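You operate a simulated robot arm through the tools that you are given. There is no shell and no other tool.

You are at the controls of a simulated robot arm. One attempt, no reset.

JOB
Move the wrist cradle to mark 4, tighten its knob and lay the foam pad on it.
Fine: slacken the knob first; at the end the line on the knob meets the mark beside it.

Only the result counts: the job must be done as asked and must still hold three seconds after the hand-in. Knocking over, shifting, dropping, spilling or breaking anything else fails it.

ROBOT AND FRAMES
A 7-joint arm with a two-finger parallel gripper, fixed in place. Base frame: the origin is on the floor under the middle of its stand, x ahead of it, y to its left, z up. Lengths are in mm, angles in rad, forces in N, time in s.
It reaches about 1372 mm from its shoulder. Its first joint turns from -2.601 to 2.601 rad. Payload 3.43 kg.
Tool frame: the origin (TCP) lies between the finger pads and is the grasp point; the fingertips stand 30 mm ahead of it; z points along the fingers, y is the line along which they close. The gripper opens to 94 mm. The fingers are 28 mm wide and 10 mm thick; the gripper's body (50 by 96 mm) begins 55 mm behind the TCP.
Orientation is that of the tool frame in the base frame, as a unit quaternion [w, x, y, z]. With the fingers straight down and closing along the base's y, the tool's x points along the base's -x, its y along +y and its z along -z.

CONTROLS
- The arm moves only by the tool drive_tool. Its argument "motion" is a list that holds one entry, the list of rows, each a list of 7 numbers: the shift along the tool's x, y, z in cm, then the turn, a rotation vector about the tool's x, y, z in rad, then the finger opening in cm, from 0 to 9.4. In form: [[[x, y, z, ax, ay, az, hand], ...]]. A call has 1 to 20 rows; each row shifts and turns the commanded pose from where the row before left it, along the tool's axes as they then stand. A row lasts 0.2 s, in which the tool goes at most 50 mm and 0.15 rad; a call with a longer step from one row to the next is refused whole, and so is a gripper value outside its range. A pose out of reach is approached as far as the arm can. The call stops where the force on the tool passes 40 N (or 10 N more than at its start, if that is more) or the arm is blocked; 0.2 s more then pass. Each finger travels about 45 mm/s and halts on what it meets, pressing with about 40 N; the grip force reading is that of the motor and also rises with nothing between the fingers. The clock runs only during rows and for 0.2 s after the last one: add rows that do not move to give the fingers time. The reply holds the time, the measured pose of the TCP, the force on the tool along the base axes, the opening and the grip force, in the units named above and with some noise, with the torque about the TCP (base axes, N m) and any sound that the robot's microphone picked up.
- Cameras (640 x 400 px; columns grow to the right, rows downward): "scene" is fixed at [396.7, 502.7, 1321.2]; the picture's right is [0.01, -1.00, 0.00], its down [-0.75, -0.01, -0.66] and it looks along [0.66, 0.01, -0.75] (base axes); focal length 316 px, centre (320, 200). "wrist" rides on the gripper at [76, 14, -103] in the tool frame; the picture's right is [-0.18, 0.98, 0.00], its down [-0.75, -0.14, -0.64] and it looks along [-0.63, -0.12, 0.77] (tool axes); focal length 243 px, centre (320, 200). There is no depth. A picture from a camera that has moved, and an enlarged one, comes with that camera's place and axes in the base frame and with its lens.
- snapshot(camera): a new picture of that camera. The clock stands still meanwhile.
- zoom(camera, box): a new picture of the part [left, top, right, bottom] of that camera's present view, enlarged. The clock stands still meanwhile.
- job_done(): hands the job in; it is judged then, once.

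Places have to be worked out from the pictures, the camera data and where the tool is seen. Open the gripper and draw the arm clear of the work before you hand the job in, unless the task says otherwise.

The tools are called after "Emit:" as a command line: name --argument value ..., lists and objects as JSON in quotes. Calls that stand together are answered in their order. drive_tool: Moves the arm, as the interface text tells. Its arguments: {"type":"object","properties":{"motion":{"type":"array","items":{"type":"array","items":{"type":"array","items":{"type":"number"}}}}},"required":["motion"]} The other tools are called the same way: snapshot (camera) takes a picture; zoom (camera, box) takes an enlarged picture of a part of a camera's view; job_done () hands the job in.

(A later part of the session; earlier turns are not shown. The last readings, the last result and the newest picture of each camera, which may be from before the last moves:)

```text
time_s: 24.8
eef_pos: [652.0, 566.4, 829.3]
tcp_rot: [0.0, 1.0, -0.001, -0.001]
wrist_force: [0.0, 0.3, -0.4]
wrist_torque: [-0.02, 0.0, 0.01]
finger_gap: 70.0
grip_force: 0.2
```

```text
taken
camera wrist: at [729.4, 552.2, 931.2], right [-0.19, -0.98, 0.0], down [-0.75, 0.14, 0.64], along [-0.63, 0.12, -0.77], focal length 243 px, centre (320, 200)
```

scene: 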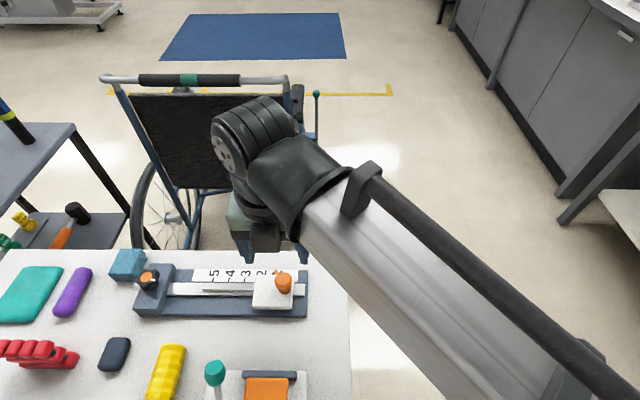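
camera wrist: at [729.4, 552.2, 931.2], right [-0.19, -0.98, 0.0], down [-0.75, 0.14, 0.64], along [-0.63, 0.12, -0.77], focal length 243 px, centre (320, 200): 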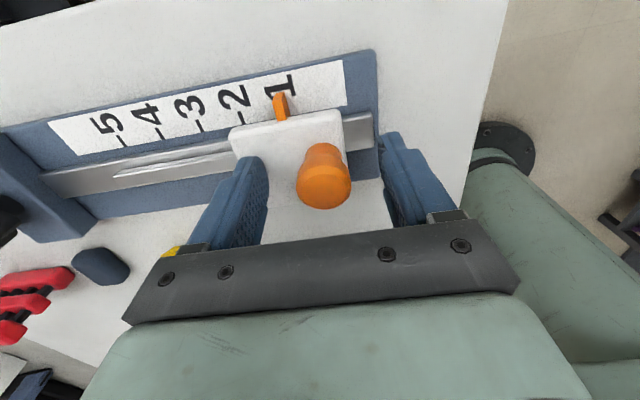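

The handle sits between the fingers and the pointer/scale are visible. Closing on the handle.

Emit:
drive_tool --motion '[[[0, 0, 0, 0, 0, 0, 2.2], [0, 0, 0, 0, 0, 0, 2.2], [0, 0, 0, 0, 0, 0, 2.2], [0, 0, 0, 0, 0, 0, 2.2], [0, 0, 0, 0, 0, 0, 2.2], [0, 0, 0, 0, 0, 0, 2.2]]]'

Emit:
zoom --camera "wrist" --box '[200, 40, 400, 220]'

```text
time_s: 26.2
eef_pos: [652.7, 565.5, 829.1]
tcp_rot: [0.0, 1.0, -0.001, 0.0]
wrist_force: [-0.4, 0.7, -0.6]
wrist_torque: [-0.1, -0.04, 0.0]
finger_gap: 26.3
grip_force: 45.2
```

```text
2.22 times, centred on (300, 130) of wrist
camera zoom: at [729.4, 552.2, 931.2], right [-0.19, -0.98, 0.0], down [-0.75, 0.14, 0.64], along [-0.63, 0.12, -0.77], focal length 539 px, centre (364, 356)
```

zoom: 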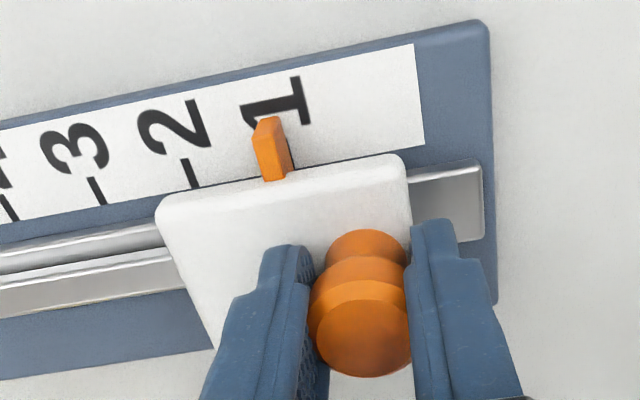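

Gripped (26 mm) with no side load. Try sliding +y by 10 mm first and watch the force.

Emit:
drive_tool --motion '[[[0, -0.5, 0, 0, 0, 0, 2.2], [0, -0.5, 0, 0, 0, 0, 2.2], [0, 0, 0, 0, 0, 0, 2.2]]]'

Emit:
zoom --camera "wrist" --box '[200, 40, 400, 220]'

```text
time_s: 27.0
eef_pos: [652.2, 576.6, 827.1]
tcp_rot: [-0.001, 1.0, -0.001, 0.001]
wrist_force: [2.6, 0.1, 5.5]
wrist_torque: [-0.39, 0.6, -0.03]
finger_gap: 26.1
grip_force: 44.9
```

```text
2.22 times, centred on (300, 130) of wrist
camera zoom: at [729.4, 562.5, 931.2], right [-0.18, -0.98, 0.0], down [-0.75, 0.14, 0.64], along [-0.63, 0.12, -0.77], focal length 539 px, centre (364, 356)
```

zoom: 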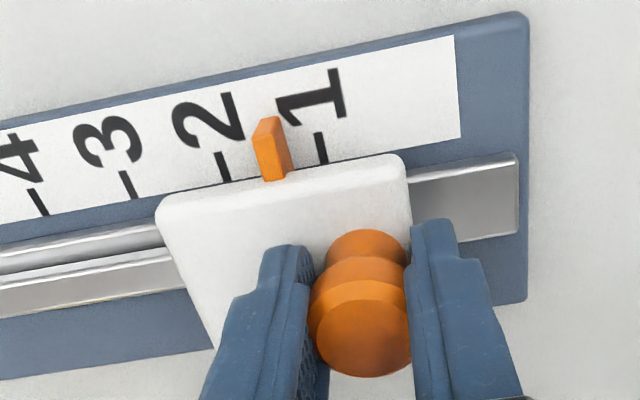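

The carriage slides freely with the hand (pointer moved off mark 1). Sliding the remaining 80 mm.

Emit:
drive_tool --motion '[[[0, -0.8, 0, 0, 0, 0, 2.2], [0, -0.8, 0, 0, 0, 0, 2.2], [0, -0.8, 0, 0, 0, 0, 2.2], [0, -0.8, 0, 0, 0, 0, 2.2], [0, -0.8, 0, 0, 0, 0, 2.2], [0, -0.8, 0, 0, 0, 0, 2.2], [0, -0.8, 0, 0, 0, 0, 2.2], [0, -0.8, 0, 0, 0, 0, 2.2], [0, -0.8, 0, 0, 0, 0, 2.2], [0, -0.8, 0, 0, 0, 0, 2.2], [0, 0, 0, 0, 0, 0, 2.2], [0, 0, 0, 0, 0, 0, 2.2]]]'

Emit:
snapshot --camera "wrist"

Emit:
zoom --camera "wrist" --box '[200, 40, 400, 220]'

Emit:
snapshot --camera "scene"

```text
time_s: 29.6
eef_pos: [652.9, 657.6, 829.1]
tcp_rot: [0.0, 1.0, -0.001, 0.0]
wrist_force: [0.9, 0.6, -24.2]
wrist_torque: [-0.03, 0.96, -0.02]
finger_gap: 26.1
grip_force: 44.7
```

```text
taken
camera wrist: at [729.5, 642.5, 931.2], right [-0.19, -0.98, 0.0], down [-0.75, 0.14, 0.64], along [-0.63, 0.12, -0.77], focal length 243 px, centre (320, 200)
```

wrist: 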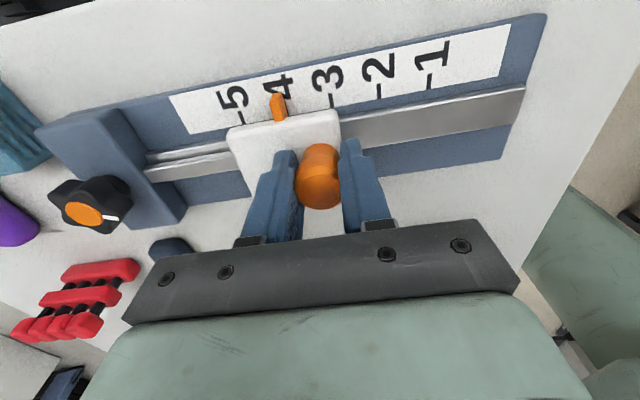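

```text
2.22 times, centred on (300, 130) of wrist
camera zoom: at [729.5, 642.5, 931.2], right [-0.19, -0.98, 0.0], down [-0.75, 0.14, 0.64], along [-0.63, 0.12, -0.77], focal length 539 px, centre (364, 356)
```

zoom: 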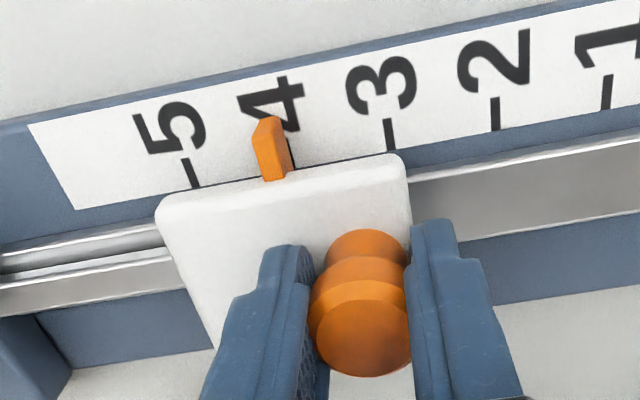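

```text
taken
```

scene: 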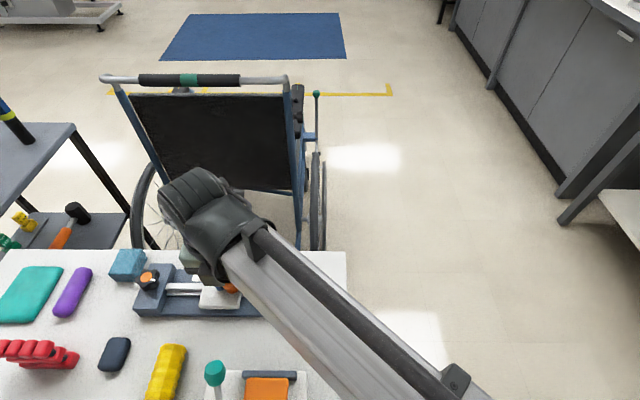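

Displacement matches exactly three pitches (tick 5 now appears at the exact pixel where tick 2 was at mark 1), so the pointer is at mark 4 (y≈675). Opening and lifting straight up, then verifying.

Emit:
drive_tool --motion '[[[0, 0, 0, 0, 0, 0, 4.5], [0, 0, 0, 0, 0, 0, 6.0], [0, 0, 0, 0, 0, 0, 6.0], [0, 0, -0.5, 0, 0, 0, 6.0], [0, 0, -1.5, 0, 0, 0, 6.0], [0, 0, -2.0, 0, 0, 0, 6.0], [0, 0, -2.0, 0, 0, 0, 6.0], [0, 0, -2.0, 0, 0, 0, 6.0], [0, 0, 0, 0, 0, 0, 6.0]]]'

Emit:
snapshot --camera "wrist"

Emit:
zoom --camera "wrist" --box '[200, 0, 400, 150]'

```text
time_s: 31.6
eef_pos: [652.2, 658.4, 908.4]
tcp_rot: [0.0, 1.0, 0.0, 0.0]
wrist_force: [0.7, 0.3, -0.3]
wrist_torque: [-0.01, 0.04, 0.02]
finger_gap: 59.9
grip_force: 0.2
```

```text
taken
camera wrist: at [729.2, 642.8, 1012.0], right [-0.18, -0.98, 0.0], down [-0.75, 0.14, 0.64], along [-0.63, 0.12, -0.77], focal length 243 px, centre (320, 200)
```

wrist: 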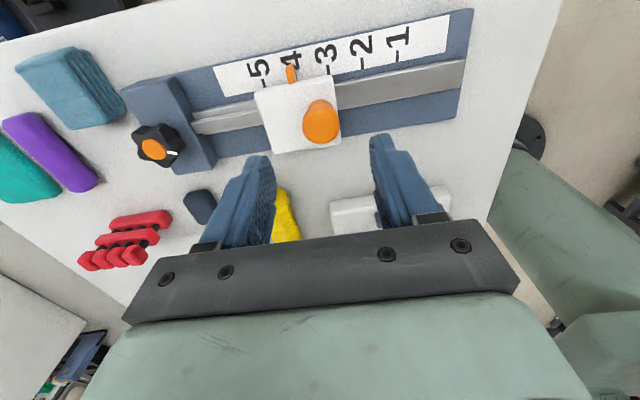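

```text
2.67 times, centred on (300, 75) of wrist
camera zoom: at [729.2, 642.8, 1012.0], right [-0.18, -0.98, 0.0], down [-0.75, 0.14, 0.64], along [-0.63, 0.12, -0.77], focal length 647 px, centre (373, 533)
```

zoom: 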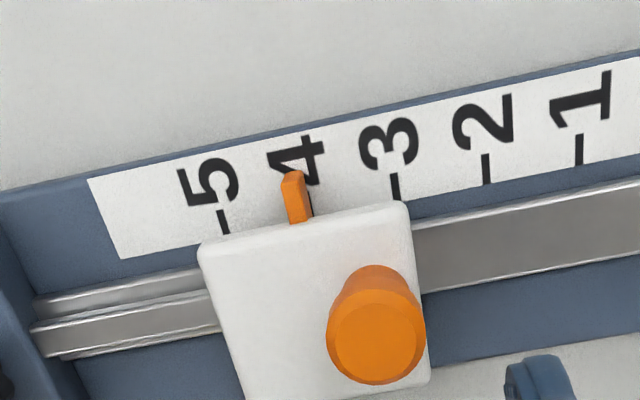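

The pointer stands at mark 4 (midway between ticks 5 and 3). Now return to the knob: move over it at height and rotate back to the grip angle used at release.

Emit:
drive_tool --motion '[[[0.05, -3.65, 0, 0, 0, 0, 6.0], [0.05, -3.65, 0, 0, 0, 0, 6.0], [0.05, -3.65, 0, 0, 0, 0, 6.0], [0.0, -3.65, 0, 0, 0, 0, 6.0], [0, 0, 0, 0, 0, 0.1304, 6.0], [0, 0, 0, 0, 0, 0.1304, 6.0], [0, 0, 0, 0, 0, 0.1304, 6.0], [0, 0, 0, 0, 0, 0.1304, 6.0], [0, 0, 0, 0, 0, 0, 6.0], [0, 0, 0, 0, 0, 0, 6.0]]]'

Emit:
snapshot --camera "wrist"

Emit:
zoom --camera "wrist" --box '[240, 80, 400, 200]'

```text
time_s: 33.8
eef_pos: [654.1, 802.8, 909.8]
tcp_rot: [0.0, 0.966, -0.259, 0.0]
wrist_force: [-0.2, -0.5, -0.1]
wrist_torque: [0.0, 0.01, -0.03]
finger_gap: 60.2
grip_force: 0.1
```

```text
taken
camera wrist: at [713.9, 752.0, 1011.6], right [-0.65, -0.76, 0.0], down [-0.58, 0.5, 0.64], along [-0.49, 0.42, -0.77], focal length 243 px, centre (320, 200)
```

wrist: 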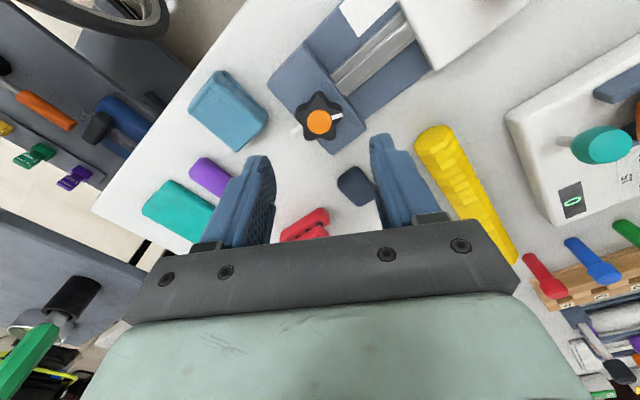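

```text
3.33 times, centred on (320, 140) of wrist
camera zoom: at [713.9, 752.0, 1011.6], right [-0.65, -0.76, 0.0], down [-0.58, 0.5, 0.64], along [-0.49, 0.42, -0.77], focal length 809 px, centre (320, 400)
```

zoom: 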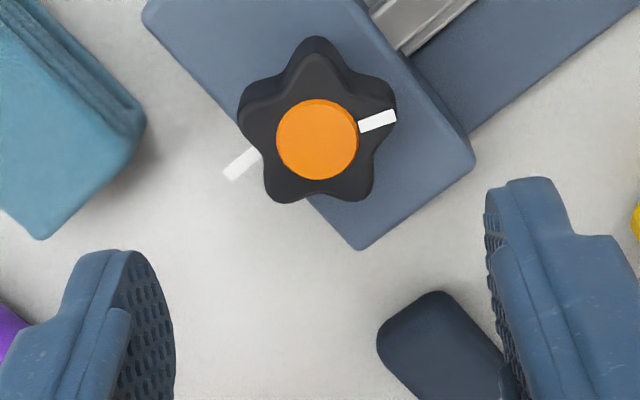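

The knob is as left, with its mark tab visible on the opposite side of the line. Setting opening to 55 mm and descending to the same grip height.

Emit:
drive_tool --motion '[[[0, 0, 1.0, 0, 0, 0, 5.5], [0, 0, 1.5, 0, 0, 0, 5.5], [0, 0, 1.5, 0, 0, 0, 5.5], [0, 0, 1.2, 0, 0, 0, 5.5], [0, 0, 1.1, 0, 0, 0, 5.5], [0, 0, 1.0, 0, 0, 0, 5.5], [0, 0, 0, 0, 0, 0, 5.5]]]'

Emit:
zoom --camera "wrist" --box '[220, 110, 420, 240]'

```text
time_s: 35.4
eef_pos: [654.9, 803.0, 835.8]
tcp_rot: [0.0, 0.966, -0.258, 0.0]
wrist_force: [0.2, -0.3, -1.5]
wrist_torque: [-0.01, -0.02, -0.01]
finger_gap: 55.0
grip_force: 0.1
```

```text
3.08 times, centred on (320, 175) of wrist
camera zoom: at [714.6, 752.4, 939.2], right [-0.65, -0.76, 0.0], down [-0.58, 0.5, 0.64], along [-0.49, 0.42, -0.77], focal length 746 px, centre (320, 277)
```

zoom: 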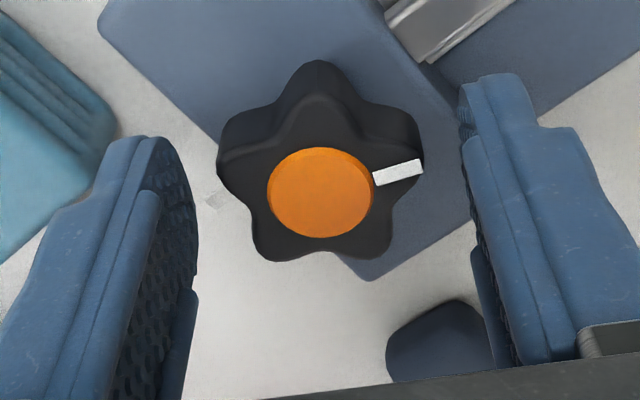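

The line has drifted slightly (about 0.13 rad further CCW than the hand). I'll rotate the hand to match and close on the knob.

Emit:
drive_tool --motion '[[[0, 0, 0, 0, 0, -0.12, 5.5], [0, 0, 0, 0, 0, 0, 5.5], [0, 0, 0, 0, 0, 0, 3.0], [0, 0, 0, 0, 0, 0, 3.0], [0, 0, 0, 0, 0, 0, 3.0], [0, 0, 0, 0, 0, 0, 3.0]]]'

Emit:
zoom --camera "wrist" --box '[220, 110, 420, 240]'

```text
time_s: 36.8
eef_pos: [653.6, 802.5, 835.1]
tcp_rot: [0.0, 0.98, -0.201, 0.0]
wrist_force: [-0.4, -0.8, 0.2]
wrist_torque: [-0.41, 0.17, 0.01]
finger_gap: 36.6
grip_force: 45.2
```

```text
3.08 times, centred on (320, 175) of wrist
camera zoom: at [720.1, 759.7, 938.7], right [-0.55, -0.83, 0.0], down [-0.64, 0.42, 0.64], along [-0.53, 0.36, -0.77], focal length 746 px, centre (320, 277)
```

zoom: 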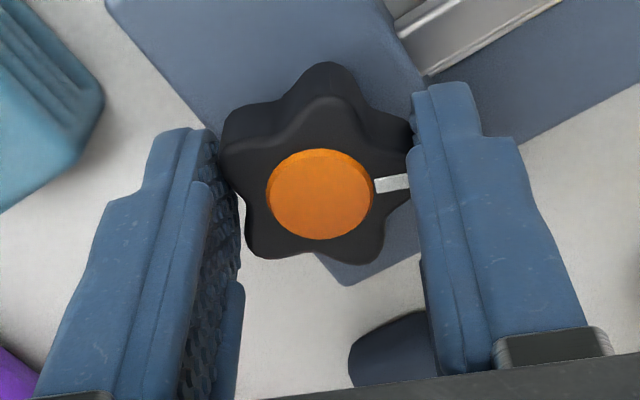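

Gripped with zero side load at 2.74 rad. Now tightening: turning clockwise in steps, watching forces.

Emit:
drive_tool --motion '[[[0, 0, 0, 0, 0, 0.1, 3.0], [0, 0, 0, 0, 0, 0.1, 3.0], [0, 0, 0, 0, 0, 0.1, 3.0], [0, 0, 0, 0, 0, 0.1, 3.0], [0, 0, 0, 0, 0, 0.1, 3.0], [0, 0, 0, 0, 0, 0.1, 3.0], [0, 0, 0, 0, 0, 0, 3.0]]]'

```text
time_s: 38.4
eef_pos: [656.6, 803.4, 835.4]
tcp_rot: [-0.001, 0.877, -0.481, 0.001]
wrist_force: [7.3, -3.8, 6.7]
wrist_torque: [-0.37, -0.06, 0.02]
finger_gap: 37.0
grip_force: 45.4
```

Emit:
drive_tool --motion '[[[0.07, -0.04, 0, 0, 0, 0.1, 3.0], [0, 0, 0, 0, 0, 0.1, 3.0], [0, 0, 0, 0, 0, 0.1, 3.0], [0, 0, 0, 0, 0, 0.1, 3.0], [0, 0, 0, 0, 0, 0.1, 3.0], [0, 0, 0, 0, 0, 0.1, 3.0], [0, 0, 0, 0, 0, 0, 3.0]]]'

```text
time_s: 40.0
eef_pos: [655.8, 803.3, 835.0]
tcp_rot: [0.001, -0.695, 0.719, 0.0]
wrist_force: [9.2, 7.6, 0.2]
wrist_torque: [-0.72, -0.19, -0.03]
finger_gap: 36.7
grip_force: 45.0
```

Emit:
drive_tool --motion '[[[-0.09, -0.09, 0, 0, 0, 0.1, 3.0], [0, 0, 0, 0, 0, 0.1, 3.0], [0, 0, 0, 0, 0, 0.1, 3.0], [0, 0, 0, 0, 0, 0.1, 3.0], [0, 0, 0, 0, 0, 0.1, 3.0], [0, 0, 0, 0, 0, 0.1, 3.0], [0, 0, 0, 0, 0, 0, 3.0]]]'

Emit:
zoom --camera "wrist" --box '[220, 110, 420, 240]'

```text
time_s: 41.6
eef_pos: [655.7, 803.1, 835.2]
tcp_rot: [-0.001, -0.452, 0.892, -0.001]
wrist_force: [-8.4, -9.1, -0.6]
wrist_torque: [-0.78, 0.06, -0.04]
finger_gap: 36.9
grip_force: 44.8
```

```text
3.08 times, centred on (320, 175) of wrist
camera zoom: at [599.8, 750.0, 938.8], right [-0.68, 0.73, 0.0], down [0.56, 0.52, 0.64], along [0.47, 0.44, -0.77], focal length 746 px, centre (320, 277)
```

zoom: 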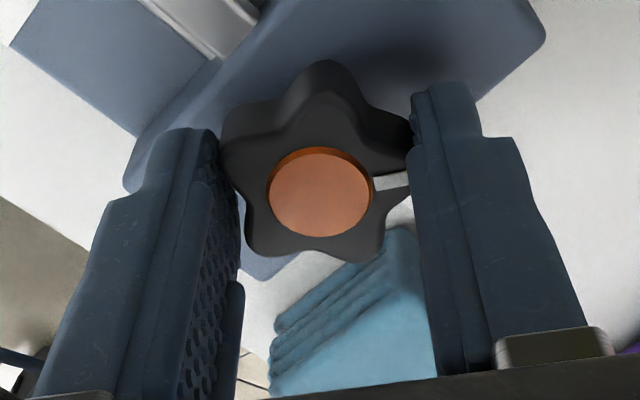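

0.94 rad left. Continuing CW with a small centring correction.

Emit:
drive_tool --motion '[[[0.1, 0.02, 0, 0, 0, 0.1, 3.0], [0, 0, 0, 0, 0, 0.1, 3.0], [0, 0, 0, 0, 0, 0.1, 3.0], [0, 0, 0, 0, 0, 0.1, 3.0], [0, 0, 0, 0, 0, 0.1, 3.0], [0, 0, 0, 0, 0, 0, 3.0]]]'

Emit:
zoom --camera "wrist" --box '[220, 110, 420, 240]'

```text
time_s: 43.0
eef_pos: [654.7, 802.9, 835.3]
tcp_rot: [0.001, -0.218, 0.976, 0.001]
wrist_force: [-1.3, -6.7, -0.5]
wrist_torque: [0.47, -0.09, -0.01]
finger_gap: 36.8
grip_force: 45.2
```

```text
3.08 times, centred on (320, 175) of wrist
camera zoom: at [581.2, 783.3, 938.6], right [-0.25, 0.97, 0.0], down [0.74, 0.19, 0.64], along [0.62, 0.16, -0.77], focal length 746 px, centre (320, 277)
```

zoom: 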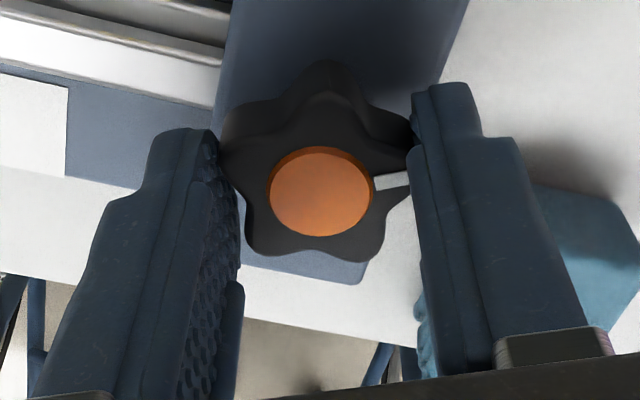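

0.44 rad left. Turning 0.32 more, then the last bit.

Emit:
drive_tool --motion '[[[0.02, -0.05, 0, 0, 0, 0.08, 3.0], [0, 0, 0, 0, 0, 0.08, 3.0], [0, 0, 0, 0, 0, 0.08, 3.0], [0, 0, 0, 0, 0, 0.08, 3.0], [0, 0, 0, 0, 0, 0, 3.0]]]'

Emit:
zoom --camera "wrist" --box '[220, 110, 420, 240]'

```text
time_s: 44.2
eef_pos: [655.5, 801.7, 836.0]
tcp_rot: [-0.001, -0.059, 0.998, 0.001]
wrist_force: [-1.7, 1.4, -1.4]
wrist_torque: [0.03, -1.19, -0.02]
finger_gap: 37.0
grip_force: 44.6
```

```text
3.08 times, centred on (320, 175) of wrist
camera zoom: at [579.1, 807.5, 938.7], right [0.07, 1.0, 0.0], down [0.76, -0.05, 0.64], along [0.64, -0.04, -0.77], focal length 746 px, centre (320, 277)
```

zoom: 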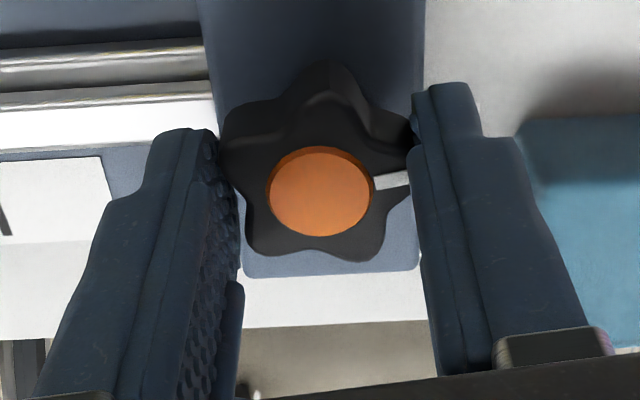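

0.12 rad remaining; turn it in two small steps and check.

Emit:
drive_tool --motion '[[[0, 0, 0, 0, 0, 0.06, 3.0], [0, 0, 0, 0, 0, 0.06, 3.0], [0, 0, 0, 0, 0, 0, 3.0], [0, 0, 0, 0, 0, 0, 3.0]]]'

Emit:
zoom --camera "wrist" --box '[220, 110, 420, 240]'

```text
time_s: 45.2
eef_pos: [655.5, 802.4, 836.4]
tcp_rot: [-0.001, 0.0, 1.0, 0.0]
wrist_force: [-5.5, 0.9, 0.0]
wrist_torque: [0.0, -0.5, -0.05]
finger_gap: 37.1
grip_force: 44.5
```

```text
3.08 times, centred on (320, 175) of wrist
camera zoom: at [580.4, 816.8, 938.8], right [0.19, 0.98, 0.0], down [0.75, -0.14, 0.64], along [0.63, -0.12, -0.77], focal length 746 px, centre (320, 277)
```

zoom: 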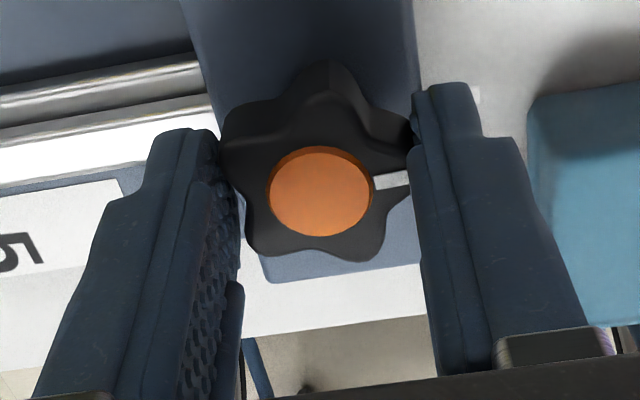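

The hand is back at zero angle; the line appears in its original place. Relieve the small side load, open slowly and lift to inspect.

Emit:
drive_tool --motion '[[[0.05, 0, 0, 0, 0, 0, 3.0], [0, 0, 0, 0, 0, 0, 3.0], [0, 0, 0, 0, 0, 0, 4.2], [0, 0, 0, 0, 0, 0, 5.5], [0, 0, 0, 0, 0, 0, 6.5], [0, 0, 0, 0, 0, 0, 6.5], [0, 0, -0.5, 0, 0, 0, 6.5], [0, 0, -1.5, 0, 0, 0, 6.5], [0, 0, -2.0, 0, 0, 0, 6.5], [0, 0, 0, 0, 0, 0, 6.5]]]'

Emit:
snapshot --camera "wrist"

Emit:
zoom --camera "wrist" --box '[260, 70, 400, 200]'

```text
time_s: 47.4
eef_pos: [654.6, 803.4, 876.4]
tcp_rot: [0.0, 0.001, 1.0, 0.0]
wrist_force: [0.3, 0.6, -0.7]
wrist_torque: [-0.01, 0.0, -0.03]
finger_gap: 65.1
grip_force: 0.1
```

```text
taken
camera wrist: at [579.2, 817.2, 979.1], right [0.18, 0.98, 0.0], down [0.75, -0.14, 0.64], along [0.63, -0.12, -0.77], focal length 243 px, centre (320, 200)
```

wrist: 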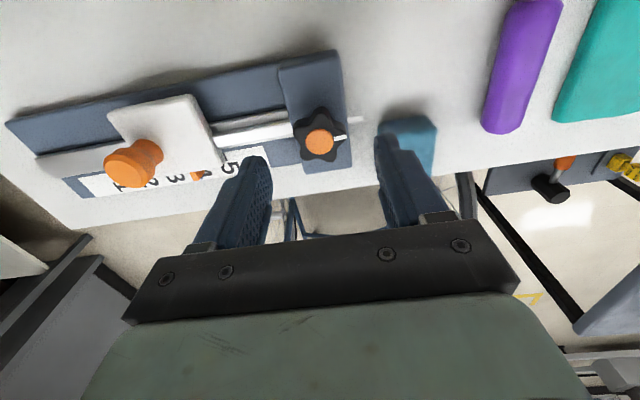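

```text
3.08 times, centred on (330, 135) of wrist
camera zoom: at [579.2, 817.2, 979.1], right [0.18, 0.98, 0.0], down [0.75, -0.14, 0.64], along [0.63, -0.12, -0.77], focal length 746 px, centre (289, 400)
```

zoom: 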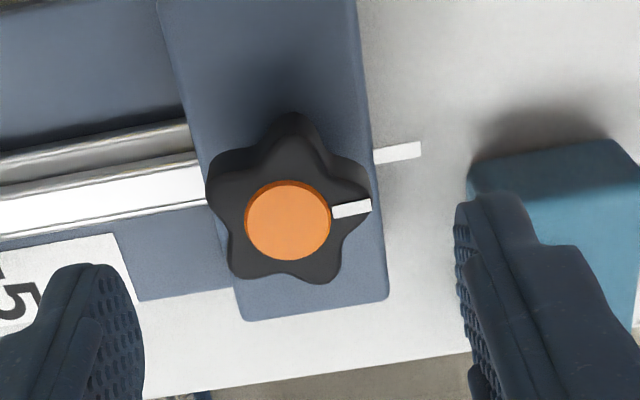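

The line is parallel with and pointing exactly at the mark (within ~0.02 rad). Next, the foam pad: I move to look at it from above.

Emit:
drive_tool --motion '[[[0, 0, -2.0, 0, 0, 0, 6.5], [3.3, 0.9, -0.2, 0, 0, 0, 7.5], [3.3, 0.9, -0.2, 0, 0, 0, 7.5], [3.3, 0.9, 0, 0, 0, 0, 7.5], [0, 0, 0, 0, 0, 0, 7.5], [0, 0, 0, 0, 0, 0, 7.5]]]'

Emit:
snapshot --camera "wrist"

Emit:
zoom --camera "wrist" --box '[240, 40, 420, 190]'

Emit:
snapshot --camera "scene"

```text
time_s: 48.8
eef_pos: [556.5, 827.8, 898.1]
tcp_rot: [0.001, 0.001, 1.0, 0.0]
wrist_force: [0.4, 0.5, -0.1]
wrist_torque: [-0.02, -0.03, 0.0]
finger_gap: 75.1
grip_force: 0.1
```

```text
taken
camera wrist: at [481.5, 843.4, 1001.6], right [0.18, 0.98, 0.0], down [0.75, -0.14, 0.64], along [0.63, -0.12, -0.77], focal length 243 px, centre (320, 200)
```

wrist: 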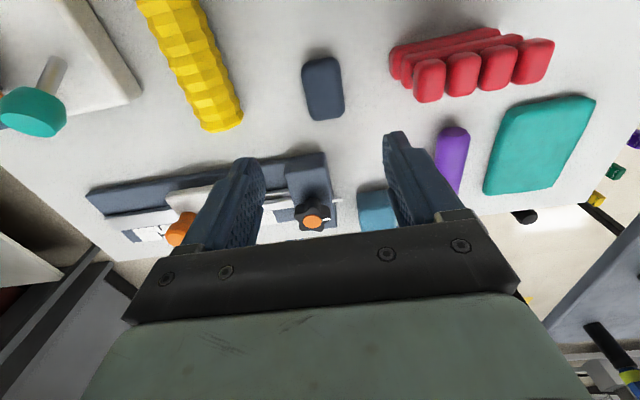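

```text
2.67 times, centred on (330, 115) of wrist
camera zoom: at [481.5, 843.4, 1001.6], right [0.18, 0.98, 0.0], down [0.75, -0.14, 0.64], along [0.63, -0.12, -0.77], focal length 647 px, centre (293, 427)
```

zoom: 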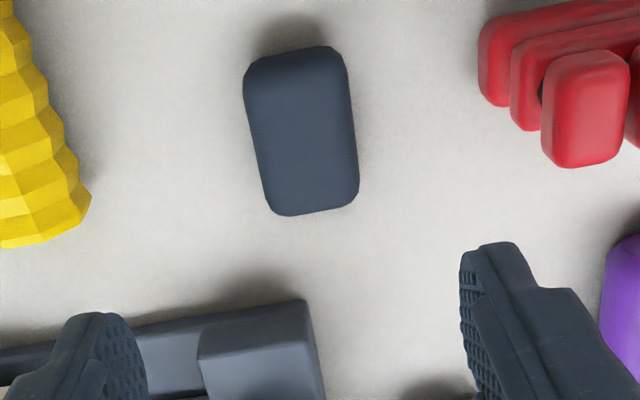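

```text
taken
```

scene: 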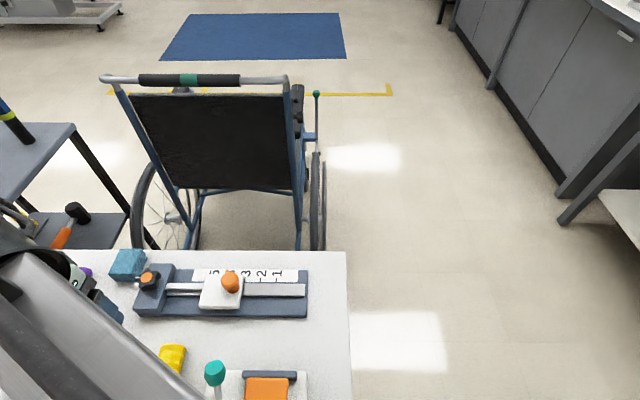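

The scene view now shows the carriage clearly at 4; let me check it and the knob from the scene camera. The pad measures ≈50 (x) × 34 (y) mm centred near (547, 836).

Emit:
zoom --camera "scene" --box '[180, 255, 260, 315]'

Emit:
zoom --camera "scene" --box '[120, 255, 180, 295]'

```text
6.67 times, centred on (220, 285) of scene
camera zoom: at [396.7, 502.7, 1321.2], right [0.01, -1.0, 0.0], down [-0.75, -0.01, -0.66], along [0.66, 0.01, -0.75], focal length 2103 px, centre (987, -367)
```

zoom: 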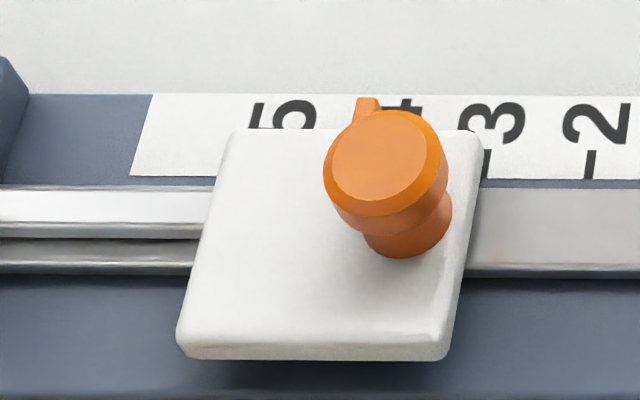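

```text
10.00 times, centred on (150, 275) of scene
camera zoom: at [396.7, 502.7, 1321.2], right [0.01, -1.0, 0.0], down [-0.75, -0.01, -0.66], along [0.66, 0.01, -0.75], focal length 3155 px, centre (2020, -550)
```

zoom: 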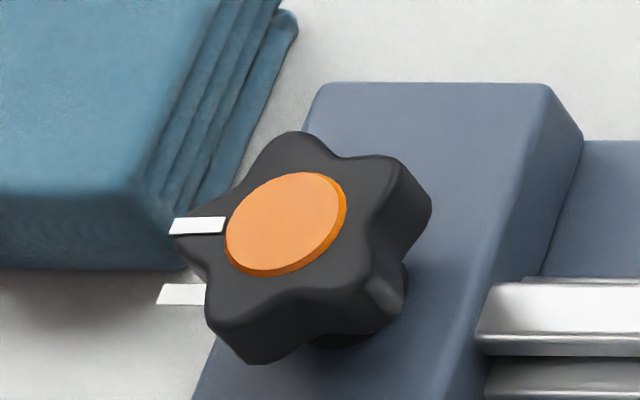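

Knob line and mark agree within a couple of degrees; pointer sits at 4. Now rotate the hand ~90° so the fingers close along the pad's long side (x), and centre over the pad.

Emit:
drive_tool --motion '[[[0, 0, 0, 0, 0, -0.139, 7.5], [0, 0, 0, 0, 0, -0.139, 7.5], [0, 0, 0, 0, 0, -0.139, 7.5], [0, 0, 0, 0, 0, -0.139, 7.5], [0, 0, 0, 0, 0, -0.139, 7.5], [0, 0, 0, 0, 0, -0.139, 7.5], [0, 0, 0, 0, 0, -0.139, 7.5], [0, 0, 0, 0, 0, -0.139, 7.5], [0, 0, 0, 0, 0, -0.139, 7.5], [0, 0, 0, 0, 0, -0.139, 7.5], [0, 0, 0, 0, 0, -0.139, 7.5], [-0.7, 1.03, 0, 0, 0, 0, 7.5], [0, 0, 0, 0, 0, 0, 7.5], [0, 0, 0, 0, 0, 0, 7.5]]]'

Emit:
snapshot --camera "wrist"

Emit:
zoom --camera "wrist" --box '[200, 60, 440, 230]'

```text
time_s: 51.8
eef_pos: [547.1, 837.3, 900.1]
tcp_rot: [0.0, -0.692, 0.722, 0.0]
wrist_force: [-0.3, 0.1, -0.1]
wrist_torque: [-0.01, 0.03, 0.01]
finger_gap: 74.9
grip_force: 0.1
```

```text
taken
camera wrist: at [529.3, 761.1, 1002.4], right [-0.97, 0.23, 0.0], down [0.17, 0.75, 0.64], along [0.15, 0.63, -0.77], focal length 243 px, centre (320, 200)
```

wrist: 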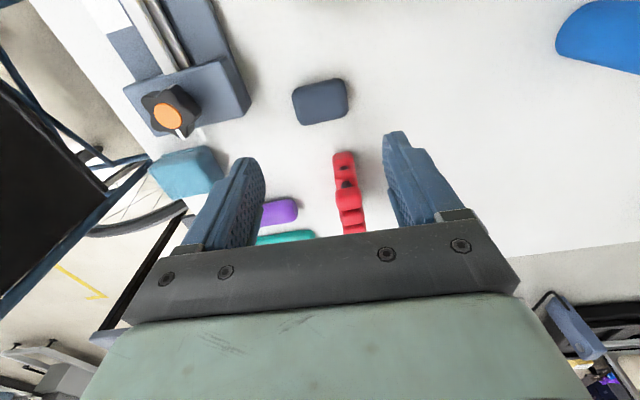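

```text
2.35 times, centred on (320, 145) of wrist
camera zoom: at [529.3, 761.1, 1002.4], right [-0.97, 0.23, 0.0], down [0.17, 0.75, 0.64], along [0.15, 0.63, -0.77], focal length 571 px, centre (320, 329)
```

zoom: 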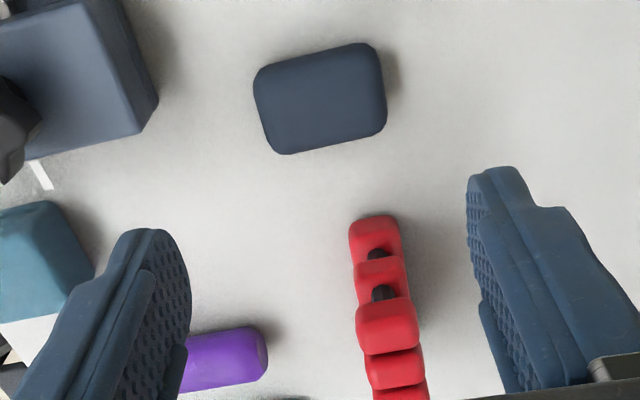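

The hand is centred over the pad; two views give the pad's top at z≈778, spanning x 521–568, y 820–852. Descend with fingertips ending at z≈763, a few mm above the table.

Emit:
drive_tool --motion '[[[0, 0.15, 1.8, 0, 0, 0, 7.5], [0, 0, 1.8, 0, 0, 0, 7.5], [0, 0, 1.8, 0, 0, 0, 7.5], [0, 0, 1.8, 0, 0, 0, 7.5], [0, 0, 1.8, 0, 0, 0, 7.5], [0, 0, 1.0, 0, 0, 0, 7.5], [0, 0, 0.6, 0, 0, 0, 7.5], [0, 0, 0, 0, 0, 0, 7.5]]]'

Emit:
snapshot --camera "wrist"

Emit:
zoom --camera "wrist" --box '[200, 80, 440, 250]'

```text
time_s: 53.6
eef_pos: [545.9, 836.4, 792.2]
tcp_rot: [0.001, -0.692, 0.722, 0.001]
wrist_force: [0.3, 0.3, -0.8]
wrist_torque: [-0.02, -0.04, -0.02]
finger_gap: 75.0
grip_force: 0.1
```

```text
taken
camera wrist: at [528.2, 760.4, 895.4], right [-0.97, 0.23, 0.0], down [0.17, 0.75, 0.64], along [0.15, 0.63, -0.77], focal length 243 px, centre (320, 200)
```

wrist: 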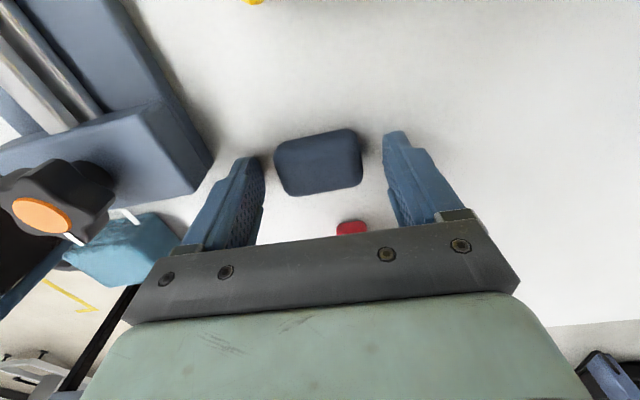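

```text
2.35 times, centred on (320, 165) of wrist
camera zoom: at [528.2, 760.4, 895.4], right [-0.97, 0.23, 0.0], down [0.17, 0.75, 0.64], along [0.15, 0.63, -0.77], focal length 571 px, centre (320, 282)
```

zoom: 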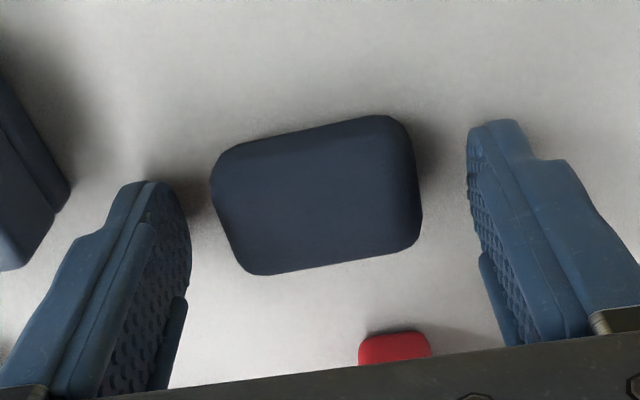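

The pad lies centred between the fingers. Closing on it.

Emit:
drive_tool --motion '[[[0, 0, 0, 0, 0, 0, 4.0], [0, 0, 0, 0, 0, 0, 4.0], [0, 0, 0, 0, 0, 0, 4.0], [0, 0, 0, 0, 0, 0, 4.0], [0, 0, 0, 0, 0, 0, 4.0]]]'

Emit:
zoom --camera "wrist" --box '[200, 80, 440, 250]'

```text
time_s: 54.8
eef_pos: [545.5, 837.0, 792.2]
tcp_rot: [0.0, -0.691, 0.722, -0.001]
wrist_force: [0.9, -0.4, 0.5]
wrist_torque: [0.02, 0.02, 0.0]
finger_gap: 47.5
grip_force: 39.9
```

```text
2.35 times, centred on (320, 165) of wrist
camera zoom: at [528.2, 760.4, 895.6], right [-0.97, 0.23, 0.0], down [0.17, 0.75, 0.64], along [0.15, 0.63, -0.77], focal length 571 px, centre (320, 282)
```

zoom: 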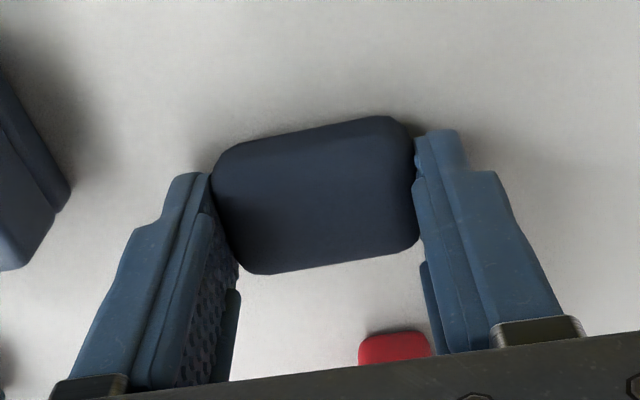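

Pad gripped at 47.5 mm. Lifting straight up.

Emit:
drive_tool --motion '[[[0, 0, -0.5, 0, 0, 0, 4.0], [0, 0, -1.5, 0, 0, 0, 4.0], [0, 0, -2.0, 0, 0, 0, 4.0], [0, 0, -2.0, 0, 0, 0, 4.0], [0, 0, -2.0, 0, 0, 0, 4.0], [0, 0, -2.0, 0, 0, 0, 4.0], [0, 0, -1.0, 0, 0, 0, 4.0], [0, 0, 0, 0, 0, 0, 4.0]]]'

Emit:
snapshot --camera "wrist"

```text
time_s: 56.6
eef_pos: [542.8, 835.8, 904.2]
tcp_rot: [0.0, -0.691, 0.723, -0.001]
wrist_force: [0.5, 0.0, 0.3]
wrist_torque: [-0.02, 0.01, 0.02]
finger_gap: 47.9
grip_force: 39.3
```

```text
taken
camera wrist: at [527.3, 761.0, 1006.4], right [-0.97, 0.23, 0.0], down [0.17, 0.75, 0.64], along [0.15, 0.63, -0.77], focal length 243 px, centre (320, 200)
```

wrist: 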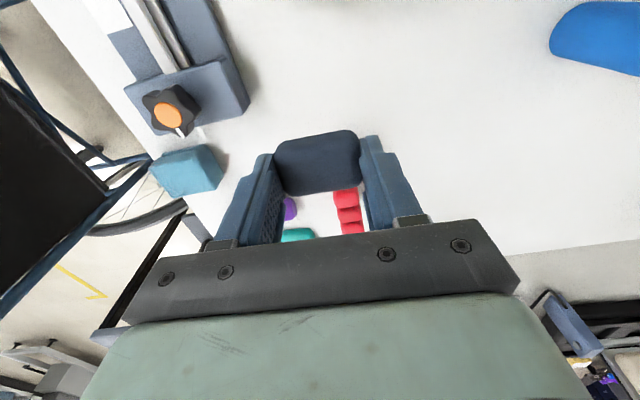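

The pad is held. Let me zoom to measure where it sits relative to the fingers before placing.

Emit:
zoom --camera "wrist" --box '[240, 110, 400, 230]'

Emit:
snapshot --camera "scene"

```text
3.33 times, centred on (320, 170) of wrist
camera zoom: at [527.3, 761.0, 1006.4], right [-0.97, 0.23, 0.0], down [0.17, 0.75, 0.64], along [0.15, 0.63, -0.77], focal length 809 px, centre (320, 300)
```

zoom: 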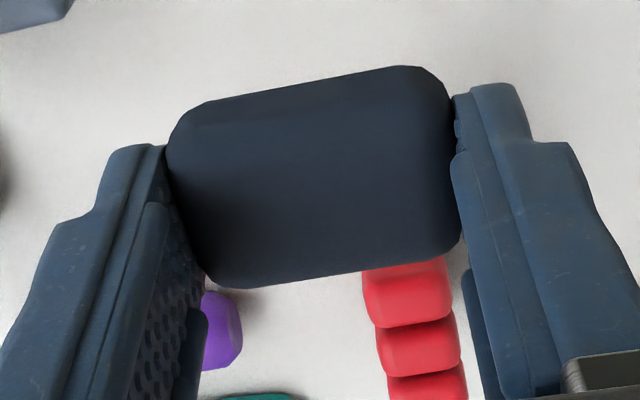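

```text
taken
```

scene: 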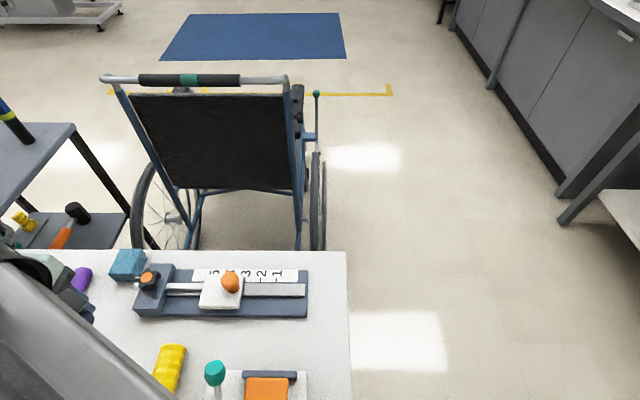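

The pad is centred on the hand within ~1 mm. Moving over the cradle's free area (target pad centre ≈ (647, 690)) at safe height.

Emit:
drive_tool --motion '[[[2.36, -1.8, 0, 0, 0, 0, 4.0], [2.36, -1.8, 0, 0, 0, 0, 4.0], [2.36, -1.8, 0, 0, 0, 0, 4.0], [2.36, -1.8, 0, 0, 0, 0, 4.0], [2.36, -1.8, 0, 0, 0, 0, 4.0], [2.36, -1.8, 0, 0, 0, 0, 4.0], [0, 0, 0, 0, 0, -0.05, 4.0], [0, 0, 0, 0, 0, 0, 4.0], [0, 0, 0, 0, 0, 0, 4.0]]]'

Emit:
snapshot --camera "wrist"

Emit:
zoom --camera "wrist" --box '[220, 60, 420, 220]'

Emit:
snapshot --camera "scene"

```text
time_s: 58.6
eef_pos: [645.7, 690.1, 902.4]
tcp_rot: [0.001, 0.709, -0.705, 0.0]
wrist_force: [-0.4, 0.6, 0.1]
wrist_torque: [0.02, -0.02, -0.02]
finger_gap: 48.0
grip_force: 39.9
```

```text
taken
camera wrist: at [632.3, 613.9, 1005.5], right [-0.98, 0.18, 0.0], down [0.14, 0.75, 0.64], along [0.11, 0.63, -0.77], focal length 243 px, centre (320, 200)
```

wrist: 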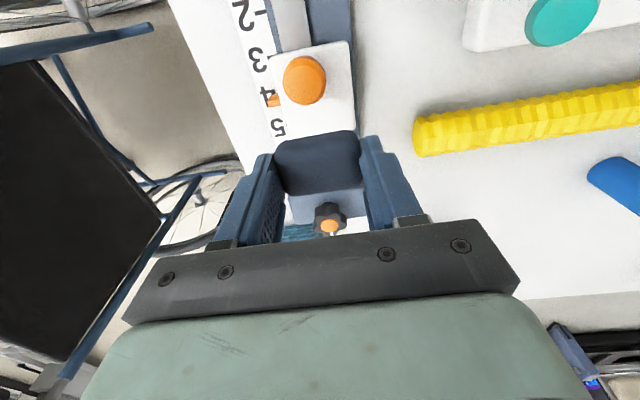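

```text
2.50 times, centred on (320, 140) of wrist
camera zoom: at [632.3, 613.9, 1005.5], right [-0.98, 0.18, 0.0], down [0.14, 0.75, 0.64], along [0.11, 0.63, -0.77], focal length 606 px, centre (320, 350)
```

zoom: 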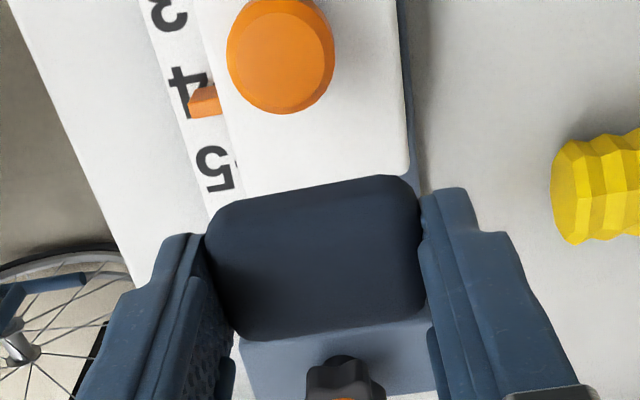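

```text
taken
```

scene: 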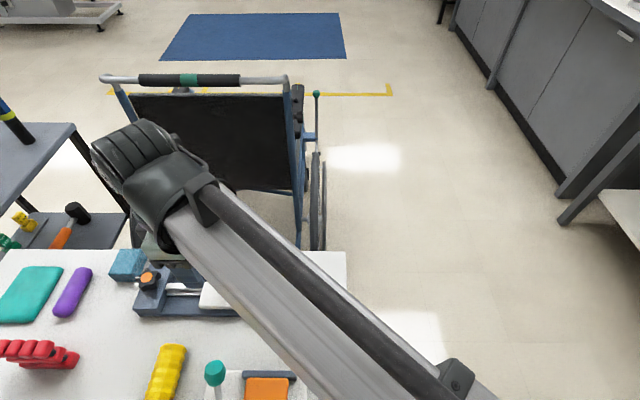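

Hand at (645.7, 690.0), pad directly above the free part of the cradle next to the handle. Shift 1 mm further from the handle and descend to just above the cradle.

Emit:
drive_tool --motion '[[[-0.1, 0, 1.0, 0, 0, 0, 4.0], [0, 0, 1.5, 0, 0, 0, 4.0], [0, 0, 1.5, 0, 0, 0, 4.0], [0, 0, 1.5, 0, 0, 0, 4.0], [0, 0, 1.0, 0, 0, 0, 4.0], [0, 0, 0.6, 0, 0, 0, 4.0], [0, 0, 0, 0, 0, 0, 4.0]]]'

Emit:
snapshot --camera "wrist"

Emit:
zoom --camera "wrist" --box '[220, 60, 420, 220]'

```text
time_s: 60.2
eef_pos: [645.4, 692.6, 831.7]
tcp_rot: [0.0, 0.709, -0.705, 0.0]
wrist_force: [0.5, -0.2, 0.2]
wrist_torque: [0.0, 0.03, 0.01]
finger_gap: 48.0
grip_force: 39.8
```

```text
taken
camera wrist: at [632.5, 615.7, 935.0], right [-0.98, 0.18, 0.0], down [0.14, 0.75, 0.64], along [0.11, 0.63, -0.77], focal length 243 px, centre (320, 200)
```

wrist: 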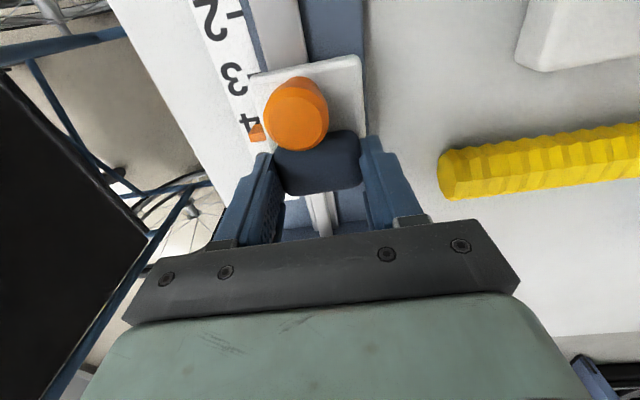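

```text
2.50 times, centred on (320, 140) of wrist
camera zoom: at [632.5, 615.7, 935.0], right [-0.98, 0.18, 0.0], down [0.14, 0.75, 0.64], along [0.11, 0.63, -0.77], focal length 606 px, centre (320, 350)
```

zoom: 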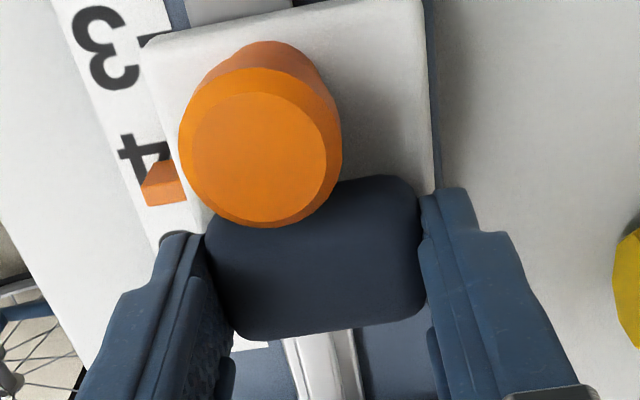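

No contact yet; pad is beside the handle. Lower in 1 mm steps.

Emit:
drive_tool --motion '[[[0, 0, 0.1, 0, 0, 0, 4.0], [0, 0, 0.1, 0, 0, 0, 4.0], [0, 0, 0.1, 0, 0, 0, 4.0], [0, 0, 0, 0, 0, 0, 4.0]]]'

```text
time_s: 61.2
eef_pos: [645.6, 691.4, 828.2]
tcp_rot: [0.0, 0.709, -0.705, -0.001]
wrist_force: [-1.0, 0.3, 0.3]
wrist_torque: [-0.03, 0.01, 0.03]
finger_gap: 48.0
grip_force: 39.9
```

Emit:
drive_tool --motion '[[[0, 0, 0.1, 0, 0, 0, 4.0], [0, 0, 0.1, 0, 0, 0, 4.0], [0, 0, 0, 0, 0, 0, 4.0]]]'

```text
time_s: 62.0
eef_pos: [645.3, 692.5, 830.2]
tcp_rot: [0.0, 0.71, -0.705, -0.001]
wrist_force: [-0.2, -0.2, 5.7]
wrist_torque: [0.0, 0.07, 0.01]
finger_gap: 48.0
grip_force: 40.1
```

Contact felt (≈6 N up), so the pad rests on the cradle. Opening the fingers gently and then lifting straight up.

Emit:
drive_tool --motion '[[[0, 0, 0, 0, 0, 0, 5.0], [0, 0, 0, 0, 0, 0, 5.6], [0, 0, 0, 0, 0, 0, 6.0], [0, 0, 0, 0, 0, 0, 6.0], [0, 0, -0.5, 0, 0, 0, 6.0], [0, 0, -1.0, 0, 0, 0, 6.0], [0, 0, -2.0, 0, 0, 0, 6.0], [0, 0, -2.5, 0, 0, 0, 6.0], [0, 0, -2.5, 0, 0, 0, 6.0], [0, 0, 0, 0, 0, 0, 6.0]]]'

Emit:
snapshot --camera "wrist"

Emit:
zoom --camera "wrist" --box '[220, 30, 420, 190]'

```text
time_s: 64.2
eef_pos: [646.9, 692.1, 911.5]
tcp_rot: [0.001, 0.71, -0.704, 0.0]
wrist_force: [0.0, 0.0, 0.1]
wrist_torque: [-0.01, 0.0, -0.02]
finger_gap: 60.1
grip_force: 0.0
```

```text
taken
camera wrist: at [634.1, 616.0, 1014.8], right [-0.98, 0.18, 0.0], down [0.14, 0.75, 0.64], along [0.11, 0.63, -0.77], focal length 243 px, centre (320, 200)
```

wrist: 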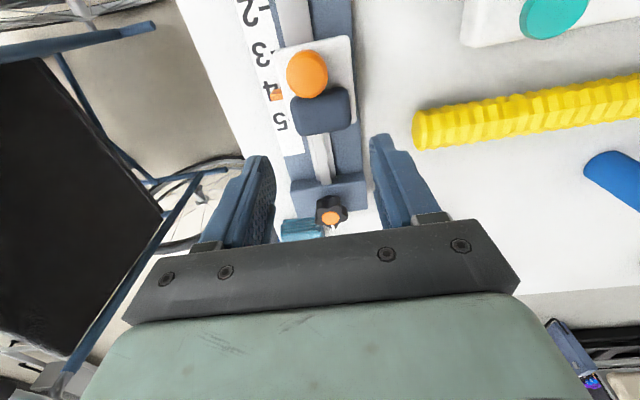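

```text
2.50 times, centred on (320, 110) of wrist
camera zoom: at [634.1, 616.0, 1014.8], right [-0.98, 0.18, 0.0], down [0.14, 0.75, 0.64], along [0.11, 0.63, -0.77], focal length 606 px, centre (320, 425)
```

zoom: 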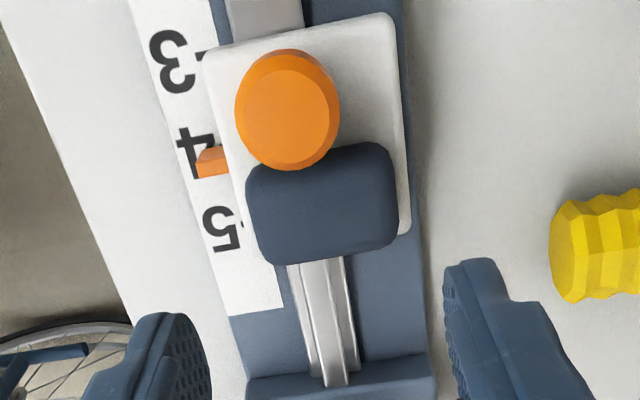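

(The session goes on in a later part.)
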